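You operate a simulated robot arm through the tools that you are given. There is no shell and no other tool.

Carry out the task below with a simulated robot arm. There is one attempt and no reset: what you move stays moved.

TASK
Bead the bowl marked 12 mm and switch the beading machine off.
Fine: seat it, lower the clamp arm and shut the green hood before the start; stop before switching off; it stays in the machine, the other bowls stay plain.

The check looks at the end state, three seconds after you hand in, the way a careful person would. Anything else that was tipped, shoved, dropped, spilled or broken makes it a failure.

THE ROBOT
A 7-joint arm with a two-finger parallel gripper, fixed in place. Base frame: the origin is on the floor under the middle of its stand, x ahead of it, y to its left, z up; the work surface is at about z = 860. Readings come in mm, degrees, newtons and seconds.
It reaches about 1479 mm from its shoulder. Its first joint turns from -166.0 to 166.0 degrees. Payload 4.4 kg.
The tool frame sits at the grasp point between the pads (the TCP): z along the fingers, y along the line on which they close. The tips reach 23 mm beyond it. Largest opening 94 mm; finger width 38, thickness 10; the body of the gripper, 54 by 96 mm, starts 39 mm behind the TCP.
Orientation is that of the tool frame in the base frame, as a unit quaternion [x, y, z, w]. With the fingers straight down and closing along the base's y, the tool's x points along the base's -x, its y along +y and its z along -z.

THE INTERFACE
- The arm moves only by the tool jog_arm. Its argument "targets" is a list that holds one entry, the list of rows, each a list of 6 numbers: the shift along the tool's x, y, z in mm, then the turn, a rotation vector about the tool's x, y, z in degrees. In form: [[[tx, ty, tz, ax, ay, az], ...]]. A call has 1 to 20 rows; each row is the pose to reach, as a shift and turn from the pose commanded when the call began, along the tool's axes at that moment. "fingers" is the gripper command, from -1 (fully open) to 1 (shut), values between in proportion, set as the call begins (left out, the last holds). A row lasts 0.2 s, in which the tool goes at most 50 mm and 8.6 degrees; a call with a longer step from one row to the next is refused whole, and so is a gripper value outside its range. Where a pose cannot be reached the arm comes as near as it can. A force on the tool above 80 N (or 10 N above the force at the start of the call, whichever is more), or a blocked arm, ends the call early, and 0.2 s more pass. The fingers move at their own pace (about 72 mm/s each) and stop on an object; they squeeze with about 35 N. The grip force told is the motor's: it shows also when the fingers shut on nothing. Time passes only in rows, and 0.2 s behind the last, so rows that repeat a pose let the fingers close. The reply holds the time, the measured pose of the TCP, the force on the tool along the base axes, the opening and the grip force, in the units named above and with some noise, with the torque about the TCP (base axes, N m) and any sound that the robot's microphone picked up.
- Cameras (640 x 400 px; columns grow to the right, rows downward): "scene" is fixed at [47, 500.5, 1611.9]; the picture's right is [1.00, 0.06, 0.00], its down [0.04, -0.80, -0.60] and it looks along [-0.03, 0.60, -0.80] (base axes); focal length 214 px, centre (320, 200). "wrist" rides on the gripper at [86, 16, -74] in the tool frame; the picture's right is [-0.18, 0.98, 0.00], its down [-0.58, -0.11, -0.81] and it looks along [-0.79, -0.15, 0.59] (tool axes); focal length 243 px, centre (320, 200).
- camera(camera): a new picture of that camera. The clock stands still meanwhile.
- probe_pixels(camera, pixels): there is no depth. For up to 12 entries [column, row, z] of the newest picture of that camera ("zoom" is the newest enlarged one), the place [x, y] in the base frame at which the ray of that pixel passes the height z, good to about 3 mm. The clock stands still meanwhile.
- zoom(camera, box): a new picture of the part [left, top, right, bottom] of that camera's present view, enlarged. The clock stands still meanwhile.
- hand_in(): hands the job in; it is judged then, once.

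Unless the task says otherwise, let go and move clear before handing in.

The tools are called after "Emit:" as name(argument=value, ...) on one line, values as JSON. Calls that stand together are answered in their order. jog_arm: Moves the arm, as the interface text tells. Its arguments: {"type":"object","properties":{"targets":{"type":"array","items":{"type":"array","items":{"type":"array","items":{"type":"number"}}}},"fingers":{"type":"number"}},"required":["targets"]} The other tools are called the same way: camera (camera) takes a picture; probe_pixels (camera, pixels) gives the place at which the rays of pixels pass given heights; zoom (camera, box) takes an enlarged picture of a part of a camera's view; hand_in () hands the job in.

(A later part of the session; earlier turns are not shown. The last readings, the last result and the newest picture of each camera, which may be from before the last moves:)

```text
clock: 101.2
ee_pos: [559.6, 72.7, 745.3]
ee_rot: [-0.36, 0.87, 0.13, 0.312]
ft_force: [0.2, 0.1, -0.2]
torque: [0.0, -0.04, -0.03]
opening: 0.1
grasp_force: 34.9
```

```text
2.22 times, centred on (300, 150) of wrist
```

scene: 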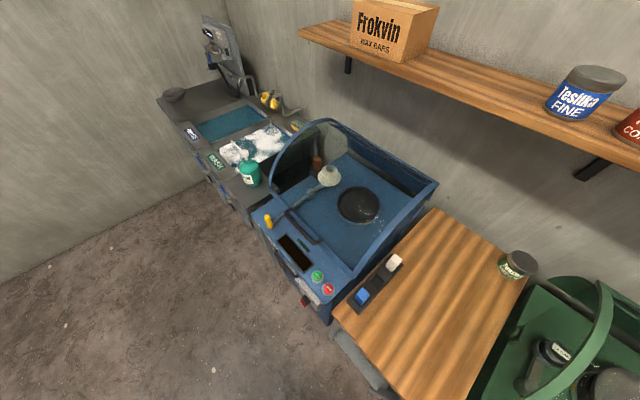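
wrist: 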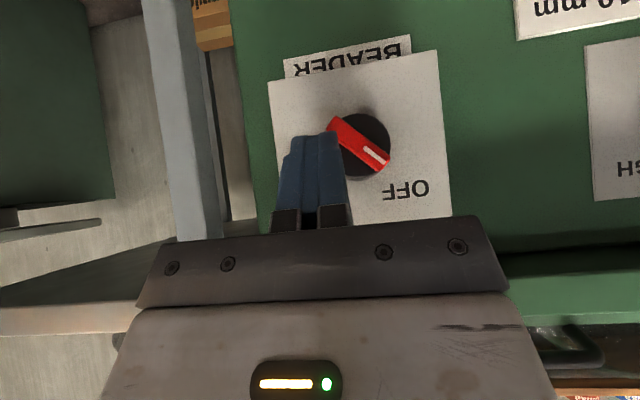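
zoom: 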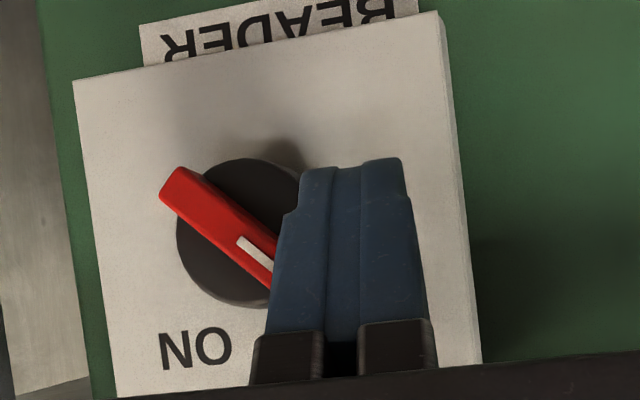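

Depth and height look right and no contact yet. I'll push toward ON in 3–4 mm steps.

Emit:
jog_arm(targets=[[[0, -4, 0, 0, 0, 0], [0, -8, 0, 0, 0, 0], [0, -11, 0, 0, 0, 0], [0, -14, 0, 0, 0, 0], [0, -17, 0, 0, 0, 0], [0, -17, 0, 0, 0, 0]]])

Emit:
zoom(camera="wrist", box=[180, 60, 420, 240])

```text
clock: 102.2
ee_pos: [565.3, 66.3, 745.5]
ee_rot: [-0.363, 0.868, 0.135, 0.311]
ft_force: [-27.5, 15.4, 16.6]
torque: [0.23, -0.27, 0.59]
opening: 0.0
grasp_force: 35.5
stopped in row 4: the force on the tool passed its limit at 98 N (the readings are from after the stop); the commanded pose is now the measured one
```

```text
2.22 times, centred on (300, 150) of wrist
```

zoom: 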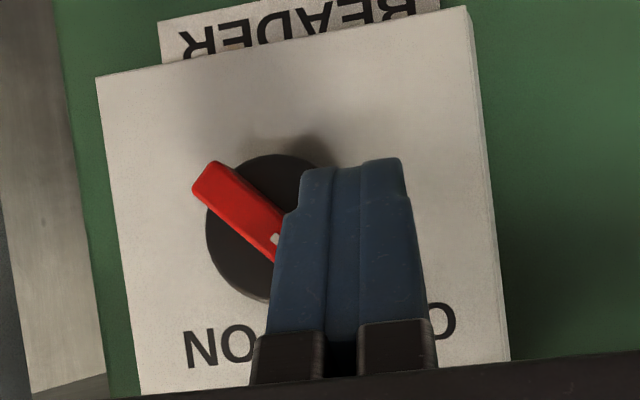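

The torque reading places the contact on the tongue's end, where a purely sideways push just jams by friction. I'll push along the tongue's own arc instead — up and to the right together.

Emit:
jog_arm(targets=[[[-1.4, -2, -1.7, 0, 0, 0], [-2.5, -3.7, -3, 0, 0, 0], [-3.6, -5.4, -4.3, 0, 0, 0], [-4.8, -9, -5.9, 0, 0, 0], [-5.8, -12.4, -7, 0, 0, 0], [-6.2, -16.3, -7.5, 0, 0, 0], [-6.2, -16.3, -7.5, 0, 0, 0]]])

Emit:
zoom(camera="wrist", box=[180, 60, 420, 240])

```text
clock: 103.8
ee_pos: [577.3, 53.6, 755.8]
ee_rot: [-0.361, 0.868, 0.134, 0.312]
ft_force: [-0.1, -0.7, -0.8]
torque: [0.02, -0.01, 0.01]
opening: 0.1
grasp_force: 35.0
```

```text
2.22 times, centred on (300, 150) of wrist
```

zoom: 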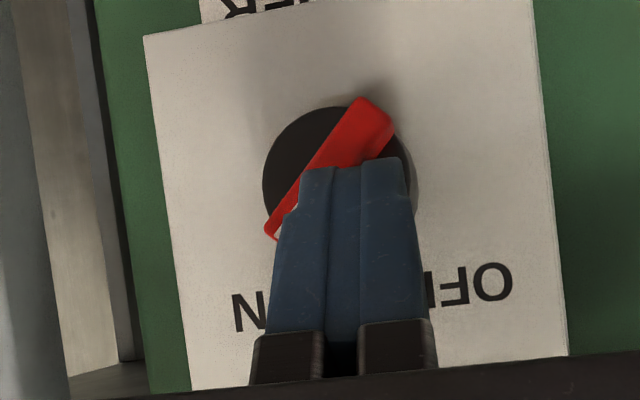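

The tongue has snapped over and now points toward ON. I'll withdraw and verify, also checking the display.

Emit:
jog_arm(targets=[[[8, 0, -6.5, 0, 0, 0], [18, 5, -16, 0, 0, 0], [20, 12, -30, 0, 0, 0], [10, 20, -50, 0, 0, 0], [0, 30, -70, 0, 0, 0], [0, 30, -70, 0, 0, 0]]])

Emit:
camera(camera="wrist")

Emit:
zoom(camera="wrist", box=[200, 0, 440, 180])

Emit:
camera(camera="scene")

```text
clock: 105.2
ee_pos: [523.8, 42.3, 809.4]
ee_rot: [-0.362, 0.869, 0.133, 0.311]
ft_force: [-0.3, -0.3, 0.4]
torque: [-0.05, 0.01, -0.02]
opening: 0.0
grasp_force: 35.7
```

```text
taken
```

wrist: 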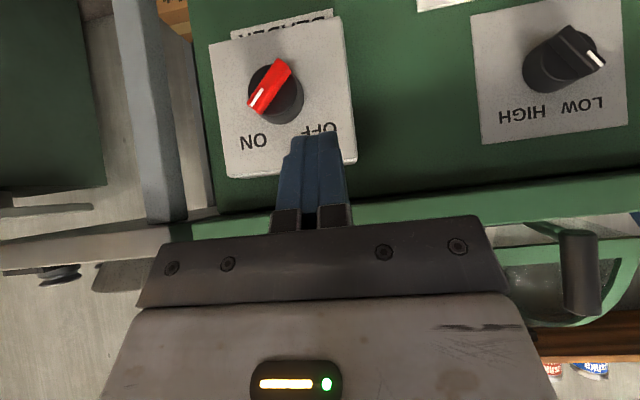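

```text
2.22 times, centred on (320, 90) of wrist
```

zoom: 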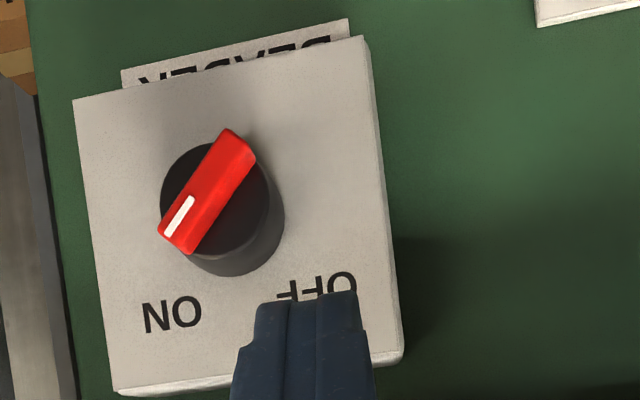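

```text
taken
```

scene: 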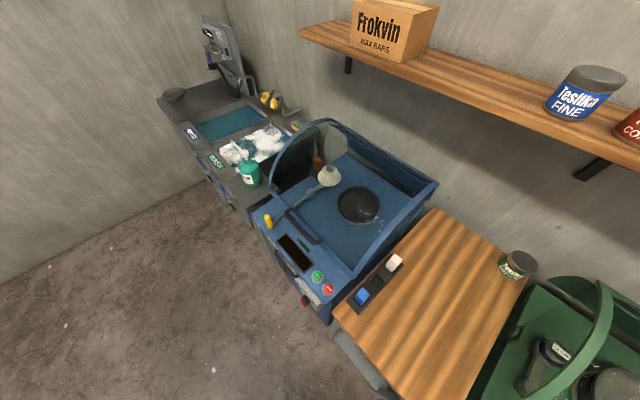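

The switch is at ON and the speed knob at LOW. I'll rise to view the panel with the display, START/STOP and the ROLL lever.

Emit:
jog_arm(targets=[[[-27.8, 12.7, -28.9, 0, 5, 0], [-55.7, 25.3, -57.8, 0, 10, 0], [-83.5, 38, -86.7, 0, 15, 0], [-111.4, 50.6, -115.7, 0, 20, 0], [-139.2, 63.3, -144.6, 0, 25, 0], [-167, 75.9, -173.5, 0, 30, 0], [-194.9, 88.6, -202.4, 0, 35, 0], [-222.7, 101.2, -231.3, 0, 40, 0], [-222.7, 101.2, -231.3, 0, 40, 0]]])

Emit:
camera(camera="wrist")

Emit:
zoom(camera="wrist", box=[160, 0, 480, 220])

```text
clock: 107.2
ee_pos: [471.4, 130.7, 1128.9]
ee_rot: [-0.385, 0.923, 0.001, -0.006]
ft_force: [0.2, -0.6, -0.1]
torque: [-0.01, -0.01, -0.01]
opening: 0.1
grasp_force: 35.4
```

```text
taken
```

wrist: 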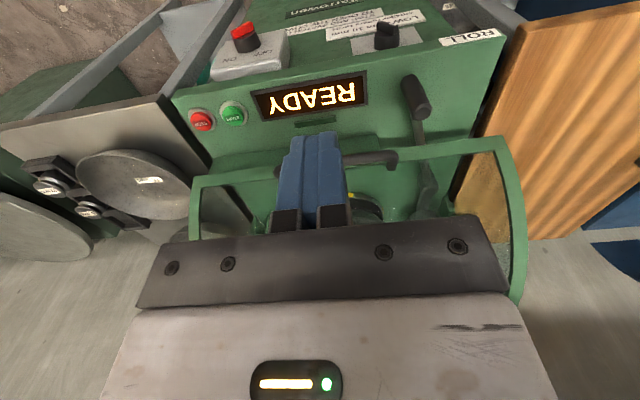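

```text
1.82 times, centred on (320, 110) of wrist
```

zoom: 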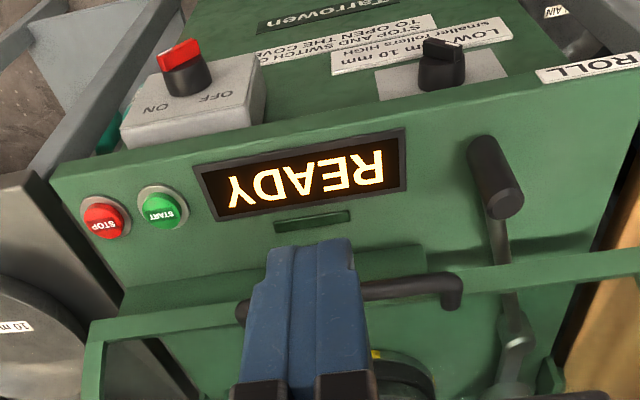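

The display reads "READY", so the bowl, clamp and hood are accepted. START is at ≈ (665,100,863) and STOP ≈ (708,58,863). I'll go above START with the closed fingers.

Emit:
jog_arm(targets=[[[-16.6, -22.9, 28.1, 0, 0, 0], [-33.2, -45.9, 56.2, 0, 0, 0], [-49.8, -68.8, 84.3, 0, 0, 0], [-66.5, -91.8, 112.4, 0, 0, 0], [-83.1, -114.7, 140.5, 0, 0, 0], [-99.7, -137.7, 168.6, 0, 0, 0], [-116.3, -160.6, 196.7, 0, 0, 0], [-116.3, -160.6, 196.7, 0, 0, 0]]])

Emit:
camera(camera="wrist")

Emit:
zoom(camera="wrist", box=[200, 40, 440, 220])

```text
clock: 109.0
ee_pos: [667.0, 101.4, 931.2]
ee_rot: [-0.385, 0.923, 0.002, -0.005]
ft_force: [0.1, -1.0, -0.3]
torque: [-0.01, 0.01, 0.0]
opening: 0.0
grasp_force: 34.6
```

```text
taken
```

wrist: 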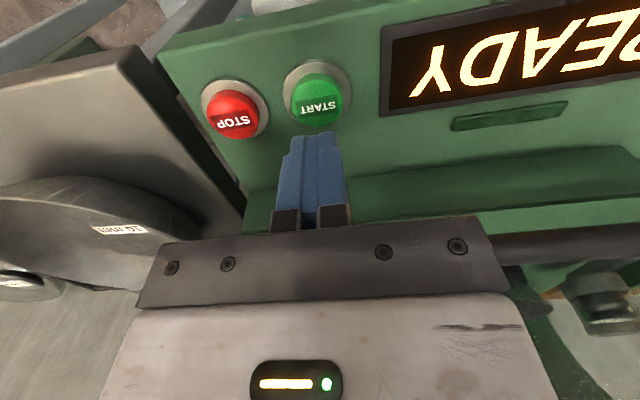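

```text
2.22 times, centred on (320, 130) of wrist
```

zoom: 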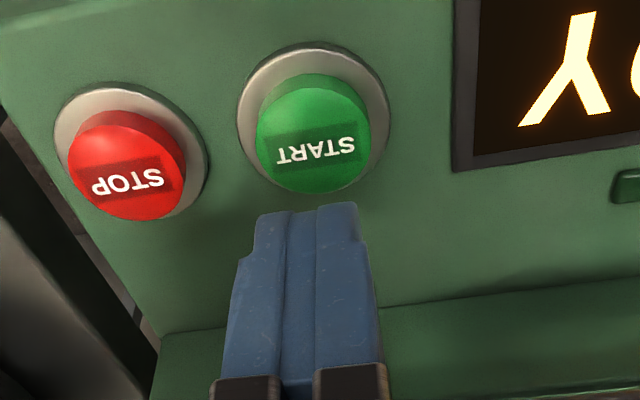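

START sits right under the fingertips (predicted (320,101), seen at (318,103)). I'll lower onto it in stages.

Emit:
jog_arm(targets=[[[0, 0, 12, 0, 0, 0], [0, 0, 24, 0, 0, 0], [0, 0, 34, 0, 0, 0], [0, 0, 38, 0, 0, 0], [0, 0, 38, 0, 0, 0]]])

Emit:
zoom(camera="wrist", box=[200, 40, 440, 220])

```text
clock: 110.2
ee_pos: [665.1, 100.7, 892.9]
ee_rot: [-0.385, 0.923, 0.002, -0.005]
ft_force: [2.0, -0.1, 2.7]
torque: [0.03, -0.11, -0.02]
opening: 0.0
grasp_force: 35.0
```

```text
2.22 times, centred on (320, 130) of wrist
```

zoom: 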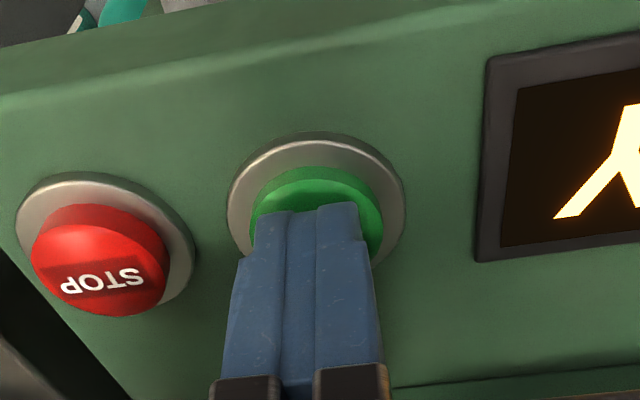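

Light contact at z ≈ 893 (2.7 N). I'll press a few millimetres further and listen.

Emit:
jog_arm(targets=[[[0, 0, 2, 0, 0, 0], [0, 0, 4, 0, 0, 0], [0, 0, 6, 0, 0, 0], [0, 0, 6, 0, 0, 0]]])

Emit:
camera(camera="wrist")

```text
clock: 111.2
ee_pos: [666.8, 99.9, 889.1]
ee_rot: [-0.385, 0.923, 0.002, -0.005]
ft_force: [-16.7, -0.9, 38.8]
torque: [0.31, 0.06, 0.15]
opening: 0.0
grasp_force: 35.2
heard: click
```

```text
taken
```

wrist: 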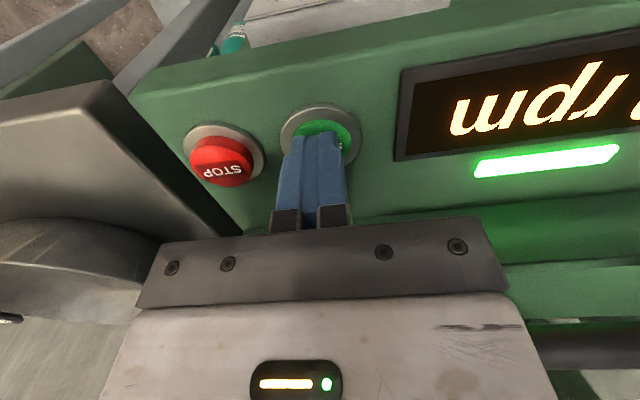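

A click, a green lamp and "…rpm" on the display: the machine is running. I'll lift off and look at the display and the ROLL lever.

Emit:
jog_arm(targets=[[[0, 0, -10, 0, 0, 0], [0, 0, -45, 0, 0, 0], [10, 20, -85, 0, 0, 0], [40, 50, -115, 0, 0, 0], [75, 80, -140, 0, 0, 0], [105, 115, -165, 0, 0, 0], [130, 150, -190, 0, 0, 0], [130, 150, -190, 0, 0, 0]]])

Emit:
camera(camera="wrist")

Emit:
zoom(camera="wrist", box=[160, 0, 480, 220])

Emit:
zoom(camera="scene", box=[480, 250, 640, 400])

```text
refused: row 4 steps farther than a row can; nothing moved
```

```text
taken
```

wrist: 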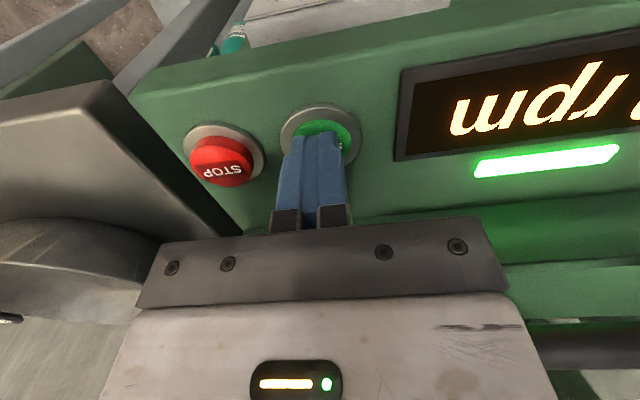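

```text
1.82 times, centred on (320, 110) of wrist
```

zoom: 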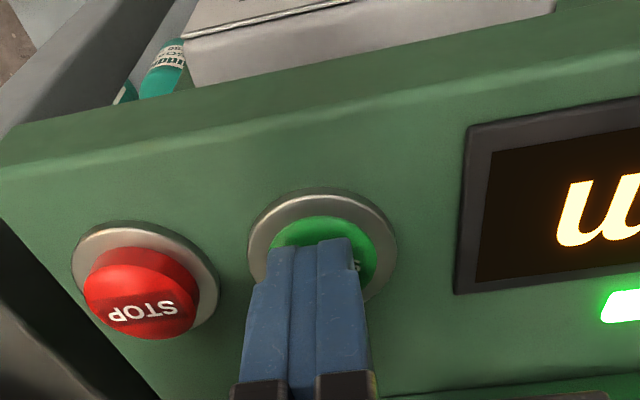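

```text
2.67 times, centred on (560, 325) of scene
```

zoom: 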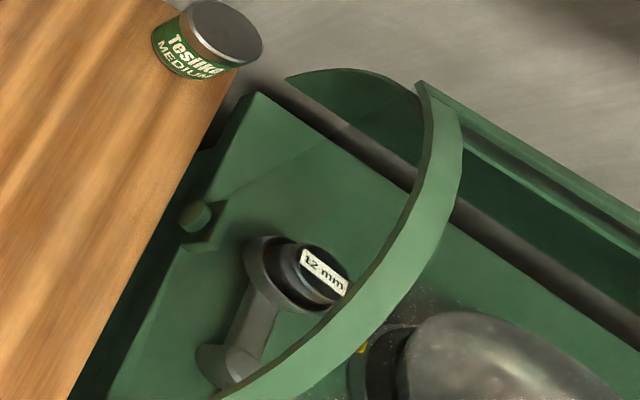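

The call was refused for one step being too long; nothing moved. I'll redo it with shorter steps.

Emit:
jog_arm(targets=[[[0, 0, -10, 0, 0, 0], [0, 0, -45, 0, 0, 0], [5, 10, -85, 0, 0, 0], [25, 32, -115, 0, 0, 0], [48, 56, -140, 0, 0, 0], [70, 82, -162, 0, 0, 0], [92, 108, -184, 0, 0, 0], [115, 135, -205, 0, 0, 0], [130, 150, -215, 0, 0, 0], [130, 150, -215, 0, 0, 0]]])

Emit:
camera(camera="wrist")

Emit:
zoom(camera="wrist", box=[160, 0, 480, 220])

```text
clock: 113.4
ee_pos: [468.8, 111.1, 1106.9]
ee_rot: [-0.385, 0.923, 0.002, -0.004]
ft_force: [-0.8, 0.2, 0.2]
torque: [0.0, 0.01, -0.01]
opening: 0.3
grasp_force: 34.7
```

```text
taken
```

wrist: 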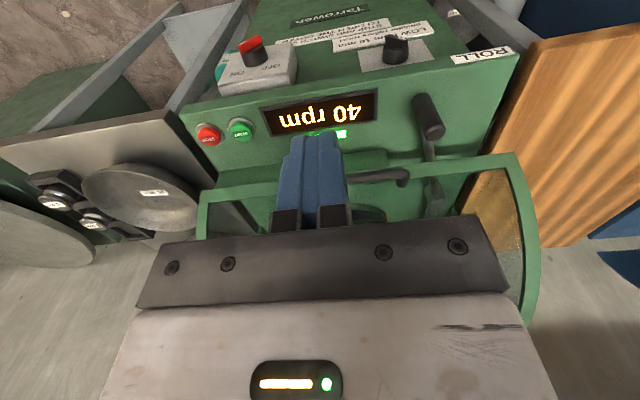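

```text
1.82 times, centred on (320, 110) of wrist
```

zoom: 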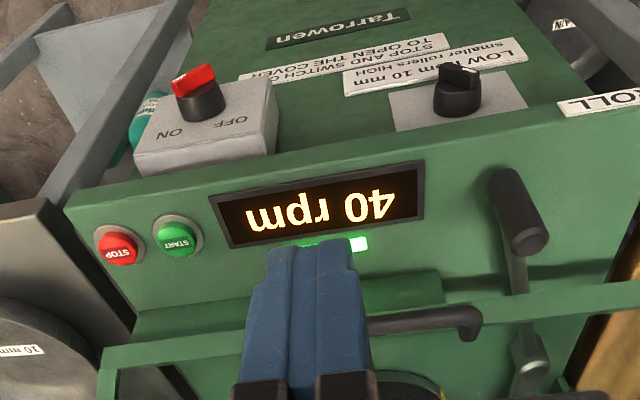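

It runs at 40 rpm (LOW). The ROLL lever's black grip triangulates to u ≈ −122, v ≈ −328, z ≈ 870–942 with its pivot near u ≈ −178, v ≈ −116; swinging it left toward the ROLL label should bring the roller to the rim. I'll hover to the right of the grip.

Emit:
jog_arm(targets=[[[-32, 21, 21.5, 0, 0, 0], [-64, 42.5, 43, 0, 0, 0], [-96, 64, 64.6, 0, 0, 0], [-127.7, 85.1, 86.1, 0, 0, 0], [-127.7, 85.1, 86.1, 0, 0, 0]]])

Emit:
camera(camera="wrist")

Emit:
zoom(camera="wrist", box=[240, 20, 480, 220])

```text
clock: 114.6
ee_pos: [493.2, 264.5, 1018.8]
ee_rot: [-0.386, 0.922, 0.001, -0.005]
ft_force: [0.5, -0.1, 0.2]
torque: [-0.03, -0.02, -0.01]
opening: 0.0
grasp_force: 35.3
```

```text
taken
```

wrist: 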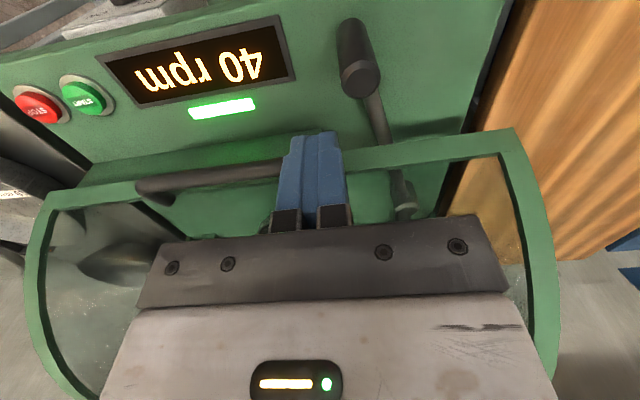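

```text
2.00 times, centred on (360, 120) of wrist
```

zoom: 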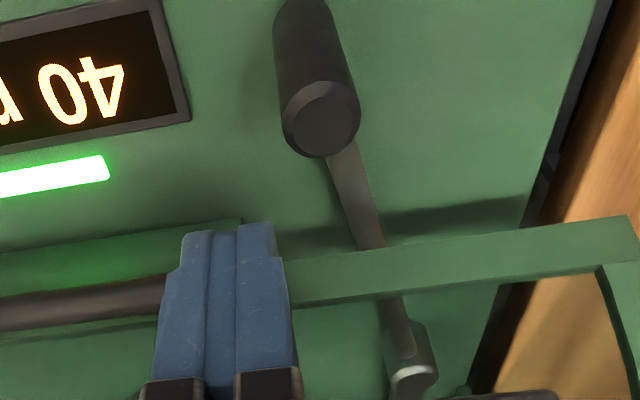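

I want the grip's position more precisely before touching it; I'll probe the grip's top disc (340,79) and lower end (351,28) at several heights.

Emit:
probe_pixels(camera="wrist", pixels=[[340, 79, 940], [340, 79, 980], [351, 28, 880], [351, 28, 900], [378, 110, 900], [400, 210, 900], [395, 180, 900]])

Emit:
jog_arm(targets=[[[0, -30, 0, 0, 0, 0], [0, -60, 0, 0, 0, 0], [0, -90, 0, 0, 0, 0], [0, -90, 0, 0, 0, 0]]])

Emit:
camera(camera="wrist")

Emit:
zoom(camera="wrist", box=[340, 0, 540, 200])

```text
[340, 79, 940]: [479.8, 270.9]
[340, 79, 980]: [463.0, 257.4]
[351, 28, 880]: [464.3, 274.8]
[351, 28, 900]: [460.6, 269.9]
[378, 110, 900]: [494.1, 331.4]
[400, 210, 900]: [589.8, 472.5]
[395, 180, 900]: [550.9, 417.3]
```

```text
clock: 115.6
ee_pos: [562.0, 200.2, 1016.3]
ee_rot: [-0.385, 0.923, 0.001, -0.004]
ft_force: [-0.1, 0.0, 0.2]
torque: [0.0, -0.03, -0.02]
opening: 0.0
grasp_force: 35.4
```

```text
taken
```

wrist: 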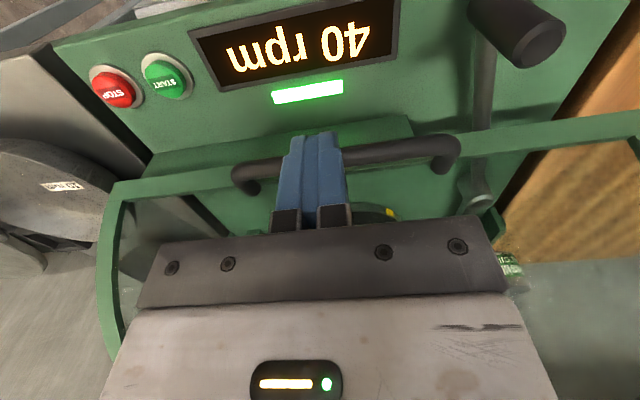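

```text
2.00 times, centred on (440, 100) of wrist
```

zoom: 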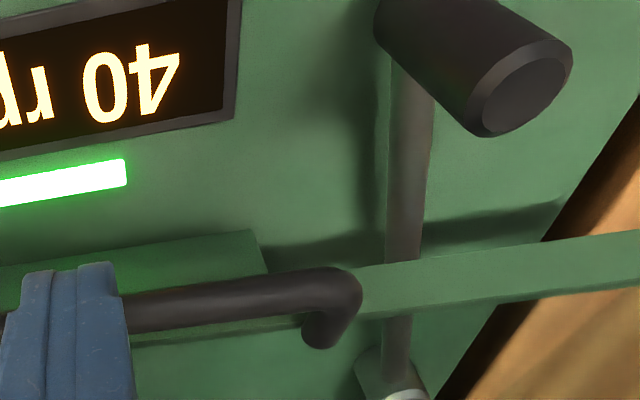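

Two views now agree: the grip is a vertical cylinder topped at ≈ (470,262,966), i.e. u ≈ −104, v ≈ −345. I'll place the closed fingers to its right with tips at z ≈ 922.

Emit:
jog_arm(targets=[[[10, 30, 0, 0, 0, 0], [19, 59.6, 20, 0, 0, 0], [19, 59.6, 48, 0, 0, 0], [19, 59.6, 71, 0, 0, 0], [19, 59.6, 71, 0, 0, 0]]])

Emit:
camera(camera="wrist")

Emit:
zoom(camera="wrist", box=[240, 20, 480, 220])

```text
clock: 116.8
ee_pos: [505.0, 227.8, 946.2]
ee_rot: [-0.385, 0.923, 0.002, -0.005]
ft_force: [-0.3, -0.2, 0.0]
torque: [0.0, -0.01, -0.02]
opening: 0.0
grasp_force: 35.2
```

```text
taken
```

wrist: 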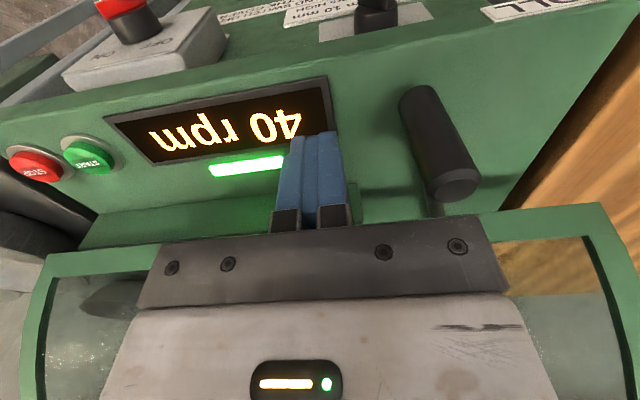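

```text
2.00 times, centred on (360, 120) of wrist
```

zoom: 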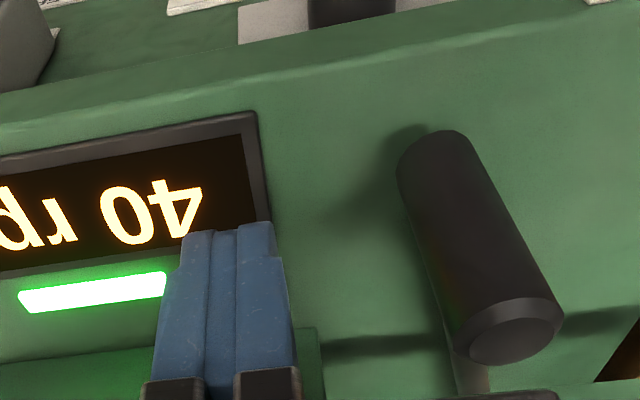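

The grip is just left of my fingers (image right) at the same depth. I'll push it toward ROLL, starting with about 20 mm of lever travel.

Emit:
jog_arm(targets=[[[0, 10, 0, 0, 0, 0], [0, 20, 0, 0, 0, 0], [1, 30, 0, 0, 0, 0], [2, 38, 0, 0, 0, 0], [3, 46, 0, 0, 0, 0], [3, 46, 0, 0, 0, 0]]])

Emit:
camera(camera="wrist")

Emit:
zoom(camera="scene", box=[480, 250, 640, 400])

```text
clock: 118.2
ee_pos: [470.5, 259.3, 948.9]
ee_rot: [-0.385, 0.923, 0.002, -0.004]
ft_force: [0.7, -1.1, -1.6]
torque: [-0.02, -0.02, -0.01]
opening: 0.0
grasp_force: 34.9
```

```text
taken
```

wrist: 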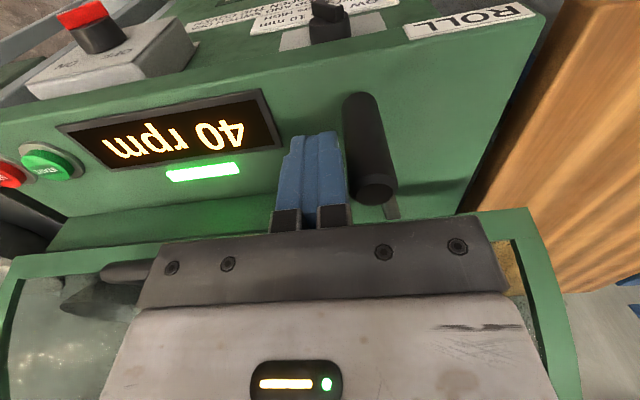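

```text
2.67 times, centred on (560, 325) of scene
```

zoom: 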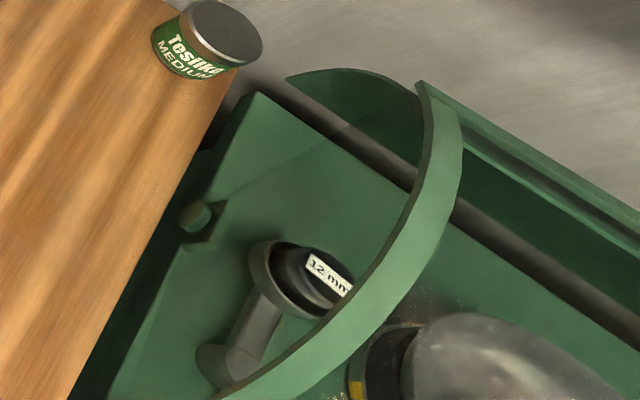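

The lever moves freely and the roller is shifting toward the bowl. I'll continue pushing ~30 mm.

Emit:
jog_arm(targets=[[[1, 8, 0, 0, 0, 0], [2, 16, 0, 0, 0, 0], [3, 24, 0, 0, 0, 0], [4, 32, 0, 0, 0, 0], [4, 32, 0, 0, 0, 0]]])

Emit:
camera(camera="wrist")

Emit:
zoom(camera="scene", box=[480, 250, 640, 400])

```text
clock: 119.4
ee_pos: [444.5, 278.5, 948.4]
ee_rot: [-0.384, 0.923, 0.002, -0.006]
ft_force: [0.9, -1.0, 0.9]
torque: [0.05, 0.0, -0.01]
opening: 0.0
grasp_force: 34.9
```

```text
taken
```

wrist: 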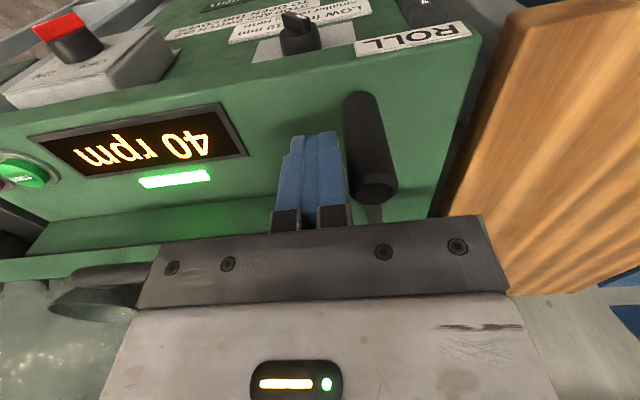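

```text
2.67 times, centred on (560, 325) of scene
```

zoom: 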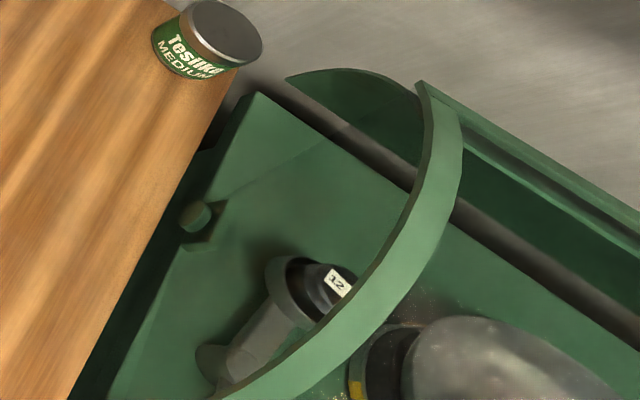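

Still free, with the roller about half way to the rim. I'll continue in smaller steps.

Emit:
jog_arm(targets=[[[0, 7, 0, 0, 0, 0], [1, 14, 0, 0, 0, 0], [1, 20, 0, 0, 0, 0], [1, 26, 0, 0, 0, 0], [1, 26, 0, 0, 0, 0]]])

Emit:
camera(camera="wrist")

Emit:
zoom(camera="scene", box=[480, 250, 640, 400])

```text
clock: 120.6
ee_pos: [425.2, 295.6, 946.6]
ee_rot: [-0.385, 0.923, 0.002, -0.005]
ft_force: [1.9, -1.0, 0.6]
torque: [0.01, 0.01, -0.04]
opening: 0.1
grasp_force: 34.7
```

```text
taken
```

wrist: 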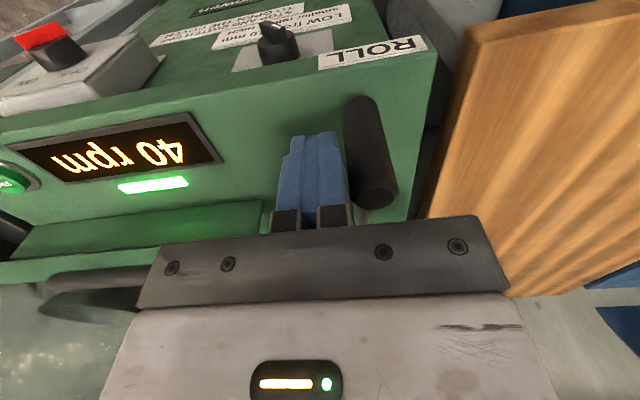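

```text
2.67 times, centred on (560, 325) of scene
```

zoom: 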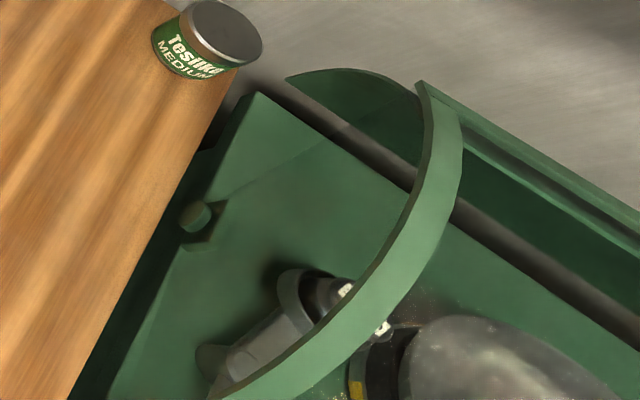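

The grip is now under the ROLL label; still no resistance or sound. I'll push on a bit more, watching for contact.

Emit:
jog_arm(targets=[[[0, 4, 0, 0, 0, 0], [0, 8, 0, 0, 0, 0], [0, 12, 0, 0, 0, 0], [0, 16, 0, 0, 0, 0], [0, 16, 0, 0, 0, 0]]])

Emit:
camera(camera="wrist")

Emit:
zoom(camera="scene", box=[480, 250, 640, 400])

```text
clock: 121.8
ee_pos: [414.3, 305.9, 948.7]
ee_rot: [-0.384, 0.923, 0.002, -0.005]
ft_force: [1.4, -3.3, 2.2]
torque: [0.01, 0.03, -0.03]
opening: 0.2
grasp_force: 35.0
```

```text
taken
```

wrist: 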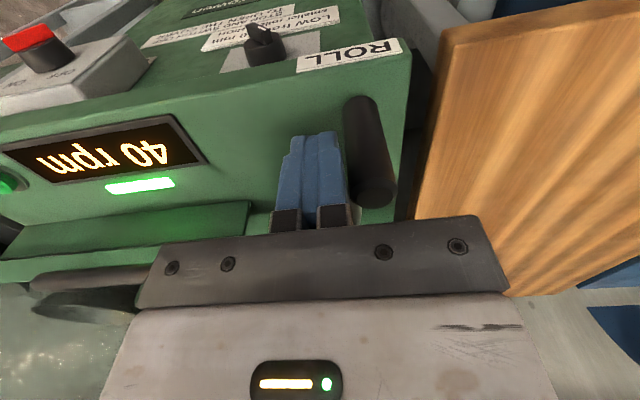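

```text
2.67 times, centred on (560, 325) of scene
```

zoom: 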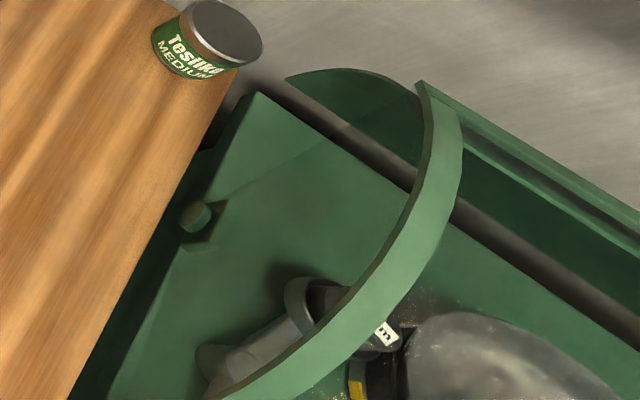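

The roller is now almost touching the rim in the scene (label end at zoom (385,335), bowl edge at (405,340)). I'll push a few millimetres more.

Emit:
jog_arm(targets=[[[0, 3, 0, 0, 0, 0], [0, 6, 0, 0, 0, 0], [0, 9, 0, 0, 0, 0], [0, 9, 0, 0, 0, 0]]])

Emit:
camera(camera="wrist")

Emit:
zoom(camera="scene", box=[540, 310, 640, 400])

```text
clock: 122.8
ee_pos: [408.1, 314.5, 948.1]
ee_rot: [-0.385, 0.923, 0.002, -0.005]
ft_force: [3.5, -1.4, 0.0]
torque: [0.0, 0.0, -0.04]
opening: 0.0
grasp_force: 34.7
```

```text
taken
```

wrist: 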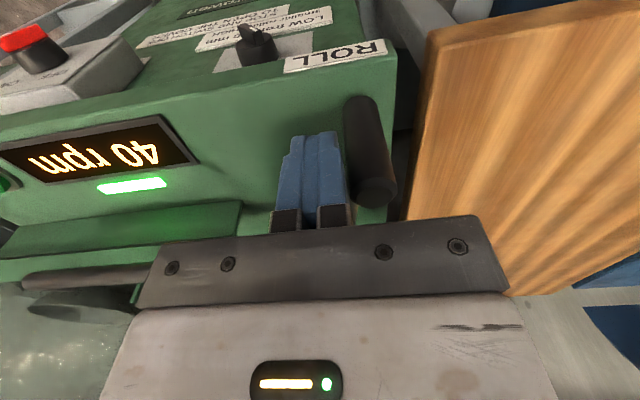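

```text
4.44 times, centred on (590, 355) of scene
```

zoom: 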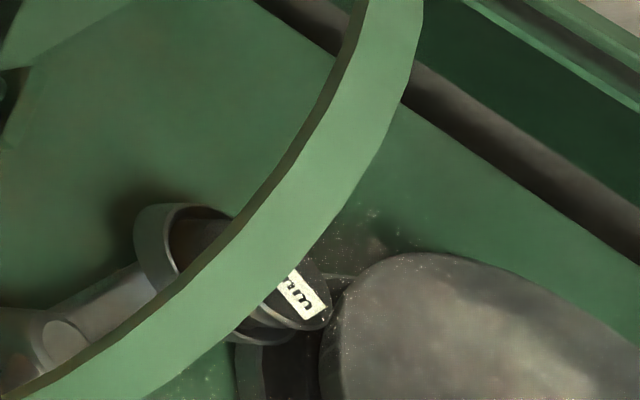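

The roller is just about at the rim edge. I'll push further and look for a sound, force or display change.

Emit:
jog_arm(targets=[[[0, 2, 0, 0, 0, 0], [0, 4, 0, 0, 0, 0], [0, 6, 0, 0, 0, 0], [0, 6, 0, 0, 0, 0]]])

Emit:
camera(camera="wrist")

Emit:
zoom(camera="scene", box=[540, 310, 640, 400])

```text
clock: 123.8
ee_pos: [403.8, 316.6, 947.6]
ee_rot: [-0.386, 0.922, 0.002, -0.004]
ft_force: [2.8, -1.9, -1.5]
torque: [-0.04, -0.02, -0.05]
opening: 0.1
grasp_force: 34.5
```

```text
taken
```

wrist: 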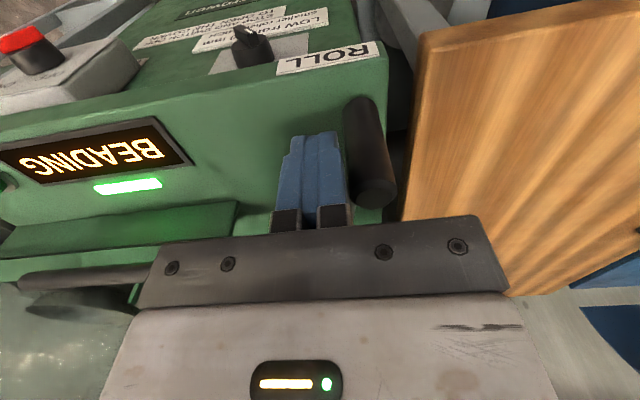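

```text
4.44 times, centred on (590, 355) of scene
```

zoom: 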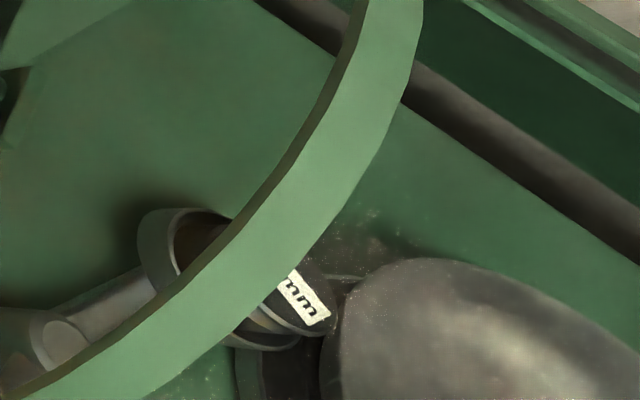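

The display now reads "BEADING". I'll hold the lever here and wait, checking the display.

Emit:
jog_arm(targets=[[[0, 0, 0, 0, 0, 0], [0, 0, 0, 0, 0, 0], [0, 0, 0, 0, 0, 0], [0, 0, 0, 0, 0, 0], [0, 0, 0, 0, 0, 0], [0, 0, 0, 0, 0, 0], [0, 0, 0, 0, 0, 0], [0, 0, 0, 0, 0, 0]]])

Emit:
camera(camera="wrist")

Emit:
zoom(camera="scene", box=[540, 310, 640, 400])

```text
clock: 125.6
ee_pos: [405.0, 317.0, 949.9]
ee_rot: [-0.385, 0.923, 0.003, -0.005]
ft_force: [0.5, -1.9, -0.5]
torque: [-0.06, -0.01, -0.01]
opening: 0.0
grasp_force: 35.6
```

```text
taken
```

wrist: 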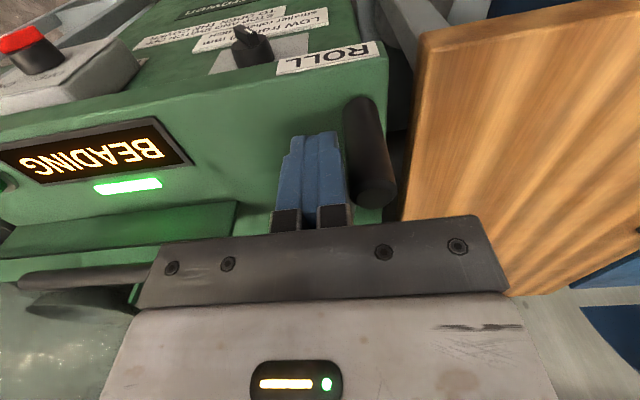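

```text
4.44 times, centred on (590, 355) of scene
```

zoom: 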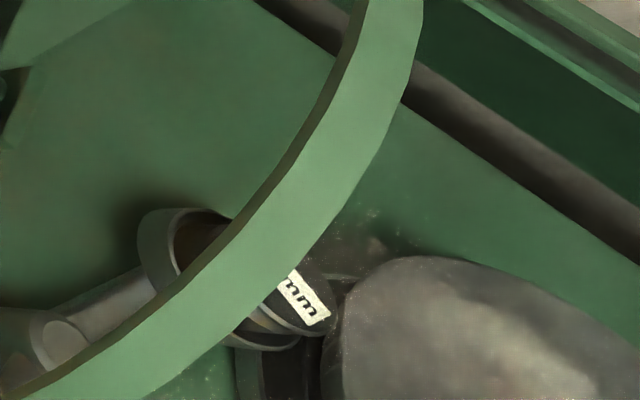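

Still "BEADING". I'll keep holding.

Emit:
jog_arm(targets=[[[0, 0, 0, 0, 0, 0], [0, 0, 0, 0, 0, 0], [0, 0, 0, 0, 0, 0], [0, 0, 0, 0, 0, 0], [0, 0, 0, 0, 0, 0], [0, 0, 0, 0, 0, 0], [0, 0, 0, 0, 0, 0], [0, 0, 0, 0, 0, 0], [0, 0, 0, 0, 0, 0], [0, 0, 0, 0, 0, 0]]])

Emit:
camera(camera="wrist")

Emit:
zoom(camera="scene", box=[540, 310, 640, 400])

```text
clock: 127.8
ee_pos: [403.6, 316.7, 949.1]
ee_rot: [-0.385, 0.923, 0.002, -0.005]
ft_force: [1.7, -3.1, 0.4]
torque: [-0.01, -0.04, 0.01]
opening: 0.0
grasp_force: 35.7
```

```text
taken
```

wrist: 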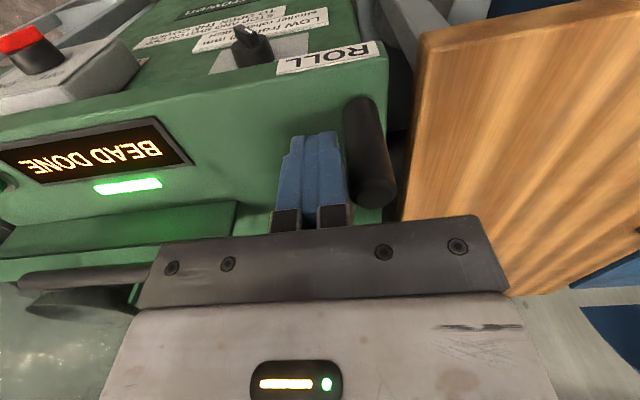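

```text
4.44 times, centred on (590, 355) of scene
```

zoom: 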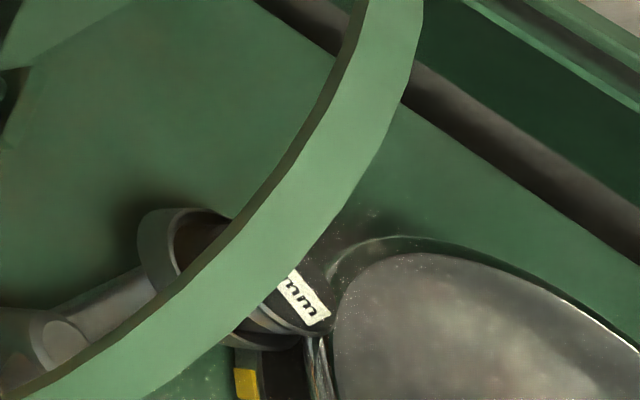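

"BEAD DONE" is displayed and the rim shows its bead. I'll lift clear and go to STOP at ≈ (708,58).

Emit:
jog_arm(targets=[[[0, -3, -25, 0, 0, 0], [0, -8, -59, 0, 0, 0], [-3, -50, -59, 0, 0, 0], [-6, -94, -59, 0, 0, 0], [-9, -138, -59, 0, 0, 0], [-12, -182, -59, 0, 0, 0], [-16, -226, -59, 0, 0, 0], [-19, -270, -59, 0, 0, 0], [-23, -314, -59, 0, 0, 0], [-27, -357, -59, 0, 0, 0], [-30, -398, -59, 0, 0, 0], [-30, -398, -30, 0, 0, 0], [-30, -398, 5, 0, 0, 0], [-30, -398, 20, 0, 0, 0], [-30, -398, 20, 0, 0, 0]]])

Emit:
camera(camera="wrist")

Emit:
zoom(camera="wrist", box=[200, 40, 440, 220])

```text
clock: 131.0
ee_pos: [708.5, 58.6, 926.3]
ee_rot: [-0.385, 0.923, 0.002, -0.005]
ft_force: [1.3, -0.5, 0.2]
torque: [0.01, 0.0, 0.01]
opening: 0.0
grasp_force: 35.4
```

```text
taken
```

wrist: 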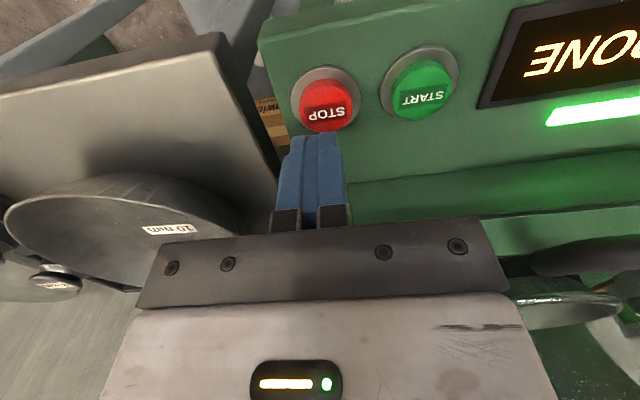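

```text
2.22 times, centred on (320, 130) of wrist
```

zoom: 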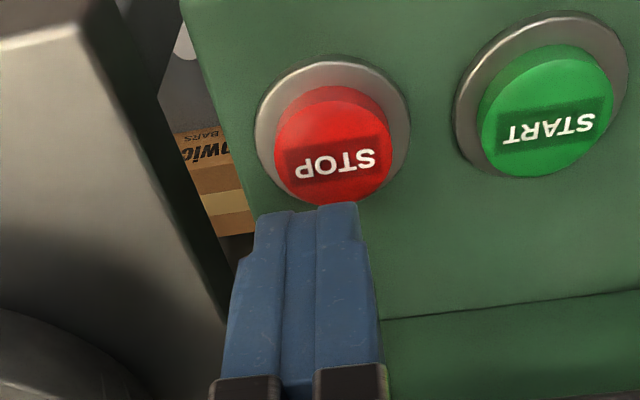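

STOP is right below the tips (326,110), ~3 mm to the side. I'll shift 3 mm and press it.

Emit:
jog_arm(targets=[[[0, 3, 12, 0, 0, 0], [0, 3, 24, 0, 0, 0], [0, 3, 31, 0, 0, 0], [0, 3, 35, 0, 0, 0], [0, 3, 38, 0, 0, 0], [0, 3, 40, 0, 0, 0], [0, 3, 40, 0, 0, 0]]])

Emit:
camera(camera="wrist")

```text
clock: 132.6
ee_pos: [705.2, 62.5, 888.3]
ee_rot: [-0.385, 0.923, 0.001, -0.003]
ft_force: [-21.7, -21.8, 64.2]
torque: [-0.45, 0.4, 0.0]
opening: 0.0
grasp_force: 35.3
heard: click
```

```text
taken
```

wrist: 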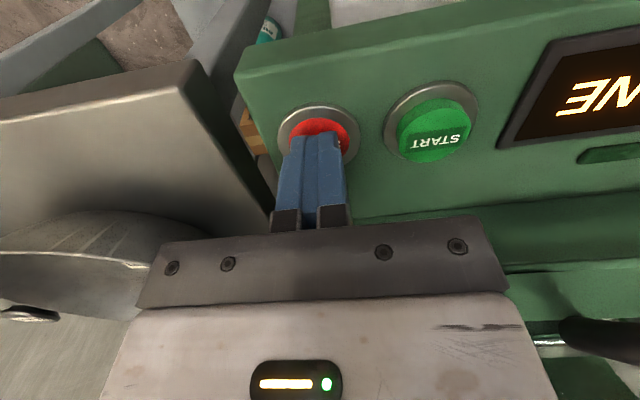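

A click, and the green lamp is out: the machine has stopped. I'll rise and swing back in front to the BEADER switch to turn it OFF.

Emit:
jog_arm(targets=[[[0, 0, -30, 0, 0, 0], [0, 0, -70, 0, 0, 0], [35.6, 10.9, -58, 0, -8, 0], [71.2, 21.8, -46.2, 0, -16, 0], [106.8, 32.8, -34.4, 0, -24, 0], [142.4, 43.7, -22.5, 0, -32, 0], [178, 54.6, -10.6, 0, -40, 0], [178, 54.6, -10.6, 0, -40, 0]]])

Emit:
camera(camera="wrist")

```text
clock: 134.4
ee_pos: [541.8, -26.8, 898.5]
ee_rot: [-0.361, 0.869, 0.132, 0.311]
ft_force: [1.3, -0.4, 0.0]
torque: [0.01, 0.0, 0.01]
opening: 0.0
grasp_force: 34.8
```

```text
taken
```

wrist: 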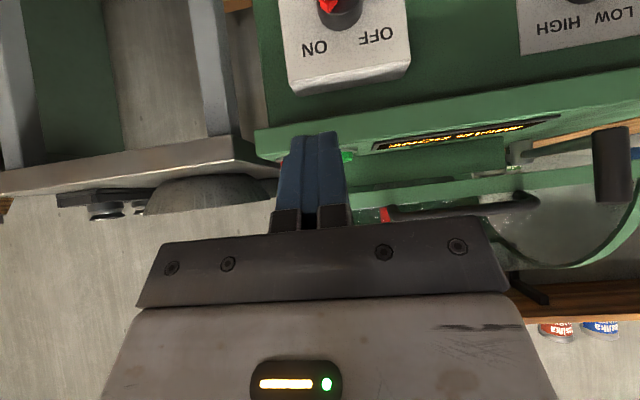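

I'll descend in front of the switch to its right side (image left), staying clear of the tongue.

Emit:
jog_arm(targets=[[[24.4, -5, 29.5, 0, 0, 0], [48.8, -10, 59, 0, 0, 0], [73.2, -15, 88.5, 0, 0, 0], [97.6, -20.5, 118, 0, 0, 0], [74.5, -20.5, 137, 0, 0, 0], [51.3, -20.5, 156.2, 0, 0, 0], [51.3, -20.5, 156.2, 0, 0, 0]]])

Emit:
camera(camera="wrist")

Emit:
zoom(camera="wrist", box=[220, 40, 460, 220])

```text
clock: 136.0
ee_pos: [595.3, 0.9, 744.6]
ee_rot: [-0.362, 0.869, 0.133, 0.311]
ft_force: [0.0, -0.6, -0.3]
torque: [0.0, -0.01, -0.03]
opening: 0.0
grasp_force: 35.4
```

```text
taken
```

wrist: 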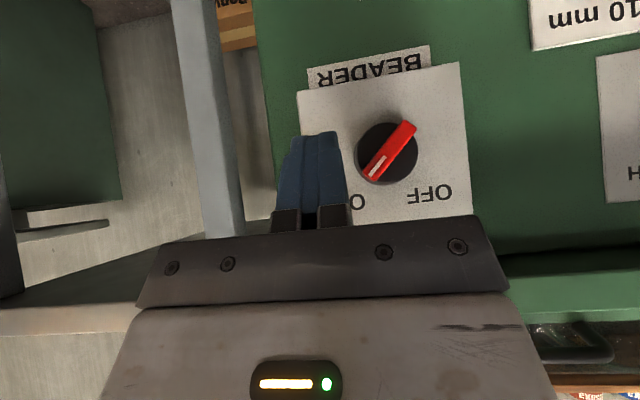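

```text
2.22 times, centred on (340, 130) of wrist
```

zoom: 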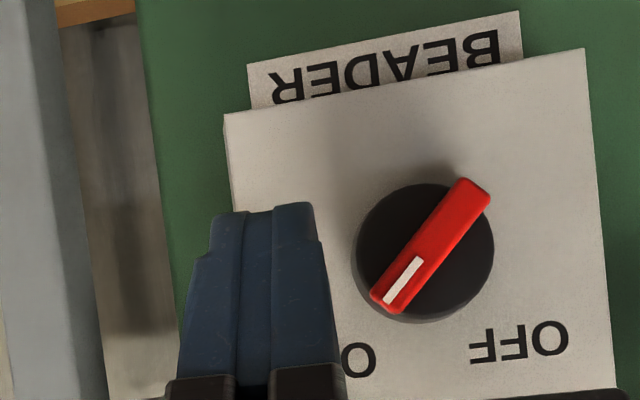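

The pointer end is at zoom (385,300), just to the right of my fingers in the image. I'll move forward to the working depth (v ≈ −418).

Emit:
jog_arm(targets=[[[-9.5, 0, 7.9, 0, 0, 0], [-19.1, 0, 15.8, 0, 0, 0], [-19.1, 5, 15.8, 0, 0, 0], [-19.1, 5, 15.8, 0, 0, 0]]])

Emit:
zoom(camera="wrist", box=[220, 40, 460, 220])

```text
clock: 137.0
ee_pos: [610.4, 21.7, 744.4]
ee_rot: [-0.362, 0.869, 0.134, 0.311]
ft_force: [-0.7, -0.4, 0.2]
torque: [0.0, 0.02, 0.0]
opening: 0.2
grasp_force: 34.9
```

```text
2.22 times, centred on (340, 130) of wrist
```

zoom: 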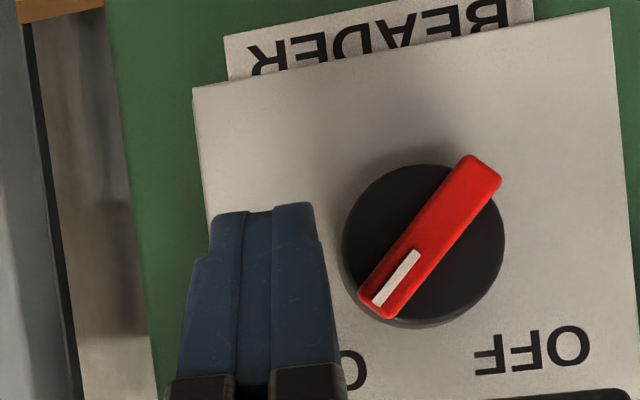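

The depth matches the earlier successful push. I'll push the pointer up and to the left along its arc toward OFF.

Emit:
jog_arm(targets=[[[0, 5, 0, 0, 0, 0], [-0.6, 8, -0.8, 0, 0, 0], [-1.9, 10, -2.3, 0, 0, 0], [-3.3, 12, -4, 0, 0, 0], [-4.8, 15, -5.8, 0, 0, 0], [-6.1, 19, -7.3, 0, 0, 0], [-6.4, 23, -7.7, 0, 0, 0], [-6.4, 25, -7.7, 0, 0, 0], [-6.4, 25, -7.7, 0, 0, 0]]])

Emit:
zoom(camera="wrist", box=[220, 40, 460, 220])

```text
clock: 138.8
ee_pos: [594.7, 38.8, 756.2]
ee_rot: [-0.361, 0.869, 0.131, 0.313]
ft_force: [-10.7, -33.6, 9.0]
torque: [-0.16, -0.23, 0.17]
opening: 0.0
grasp_force: 35.4
stopped in row 9: the force on the tool passed its limit at 82 N (the readings are from after the stop); the commanded pose is now the measured one
```

```text
2.22 times, centred on (340, 130) of wrist
```

zoom: 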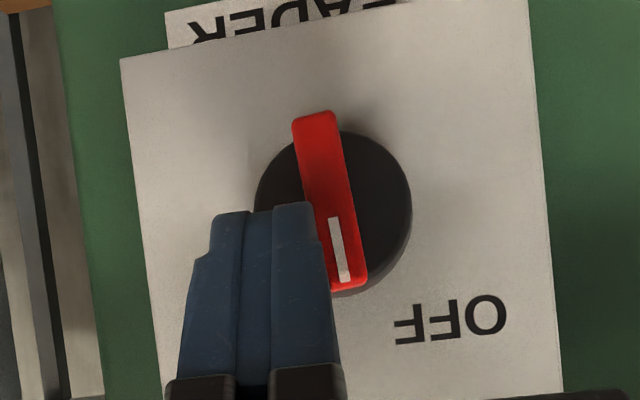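

The tongue is just past upright toward OFF, but the fingertip rubbed the black face and jammed. I'll ease out 2.5 mm and continue pushing left.

Emit:
jog_arm(targets=[[[1.9, 0, -1.6, 0, 0, 0], [1.9, 3, -1.6, 0, 0, 0], [1.9, 6, -1.6, 0, 0, 0], [2.9, 9, -0.5, 0, 0, 0], [3.8, 12, 0.7, 0, 0, 0], [3.8, 12, 0.7, 0, 0, 0]]])

Emit:
zoom(camera="wrist", box=[220, 40, 460, 220])

```text
clock: 140.3
ee_pos: [587.5, 42.8, 756.5]
ee_rot: [-0.36, 0.869, 0.128, 0.315]
ft_force: [-2.5, -26.6, 2.7]
torque: [-0.33, 0.02, -0.12]
opening: 0.2
grasp_force: 35.1
stopped in row 6: the force on the tool passed its limit at 83 N (the readings are from after the stop); the commanded pose is now the measured one
```

```text
2.22 times, centred on (340, 130) of wrist
```

zoom: 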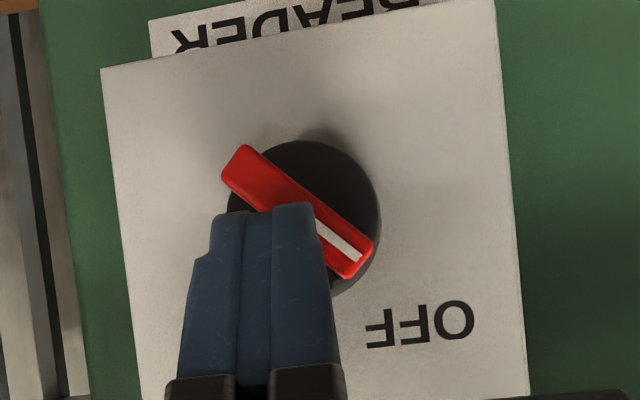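

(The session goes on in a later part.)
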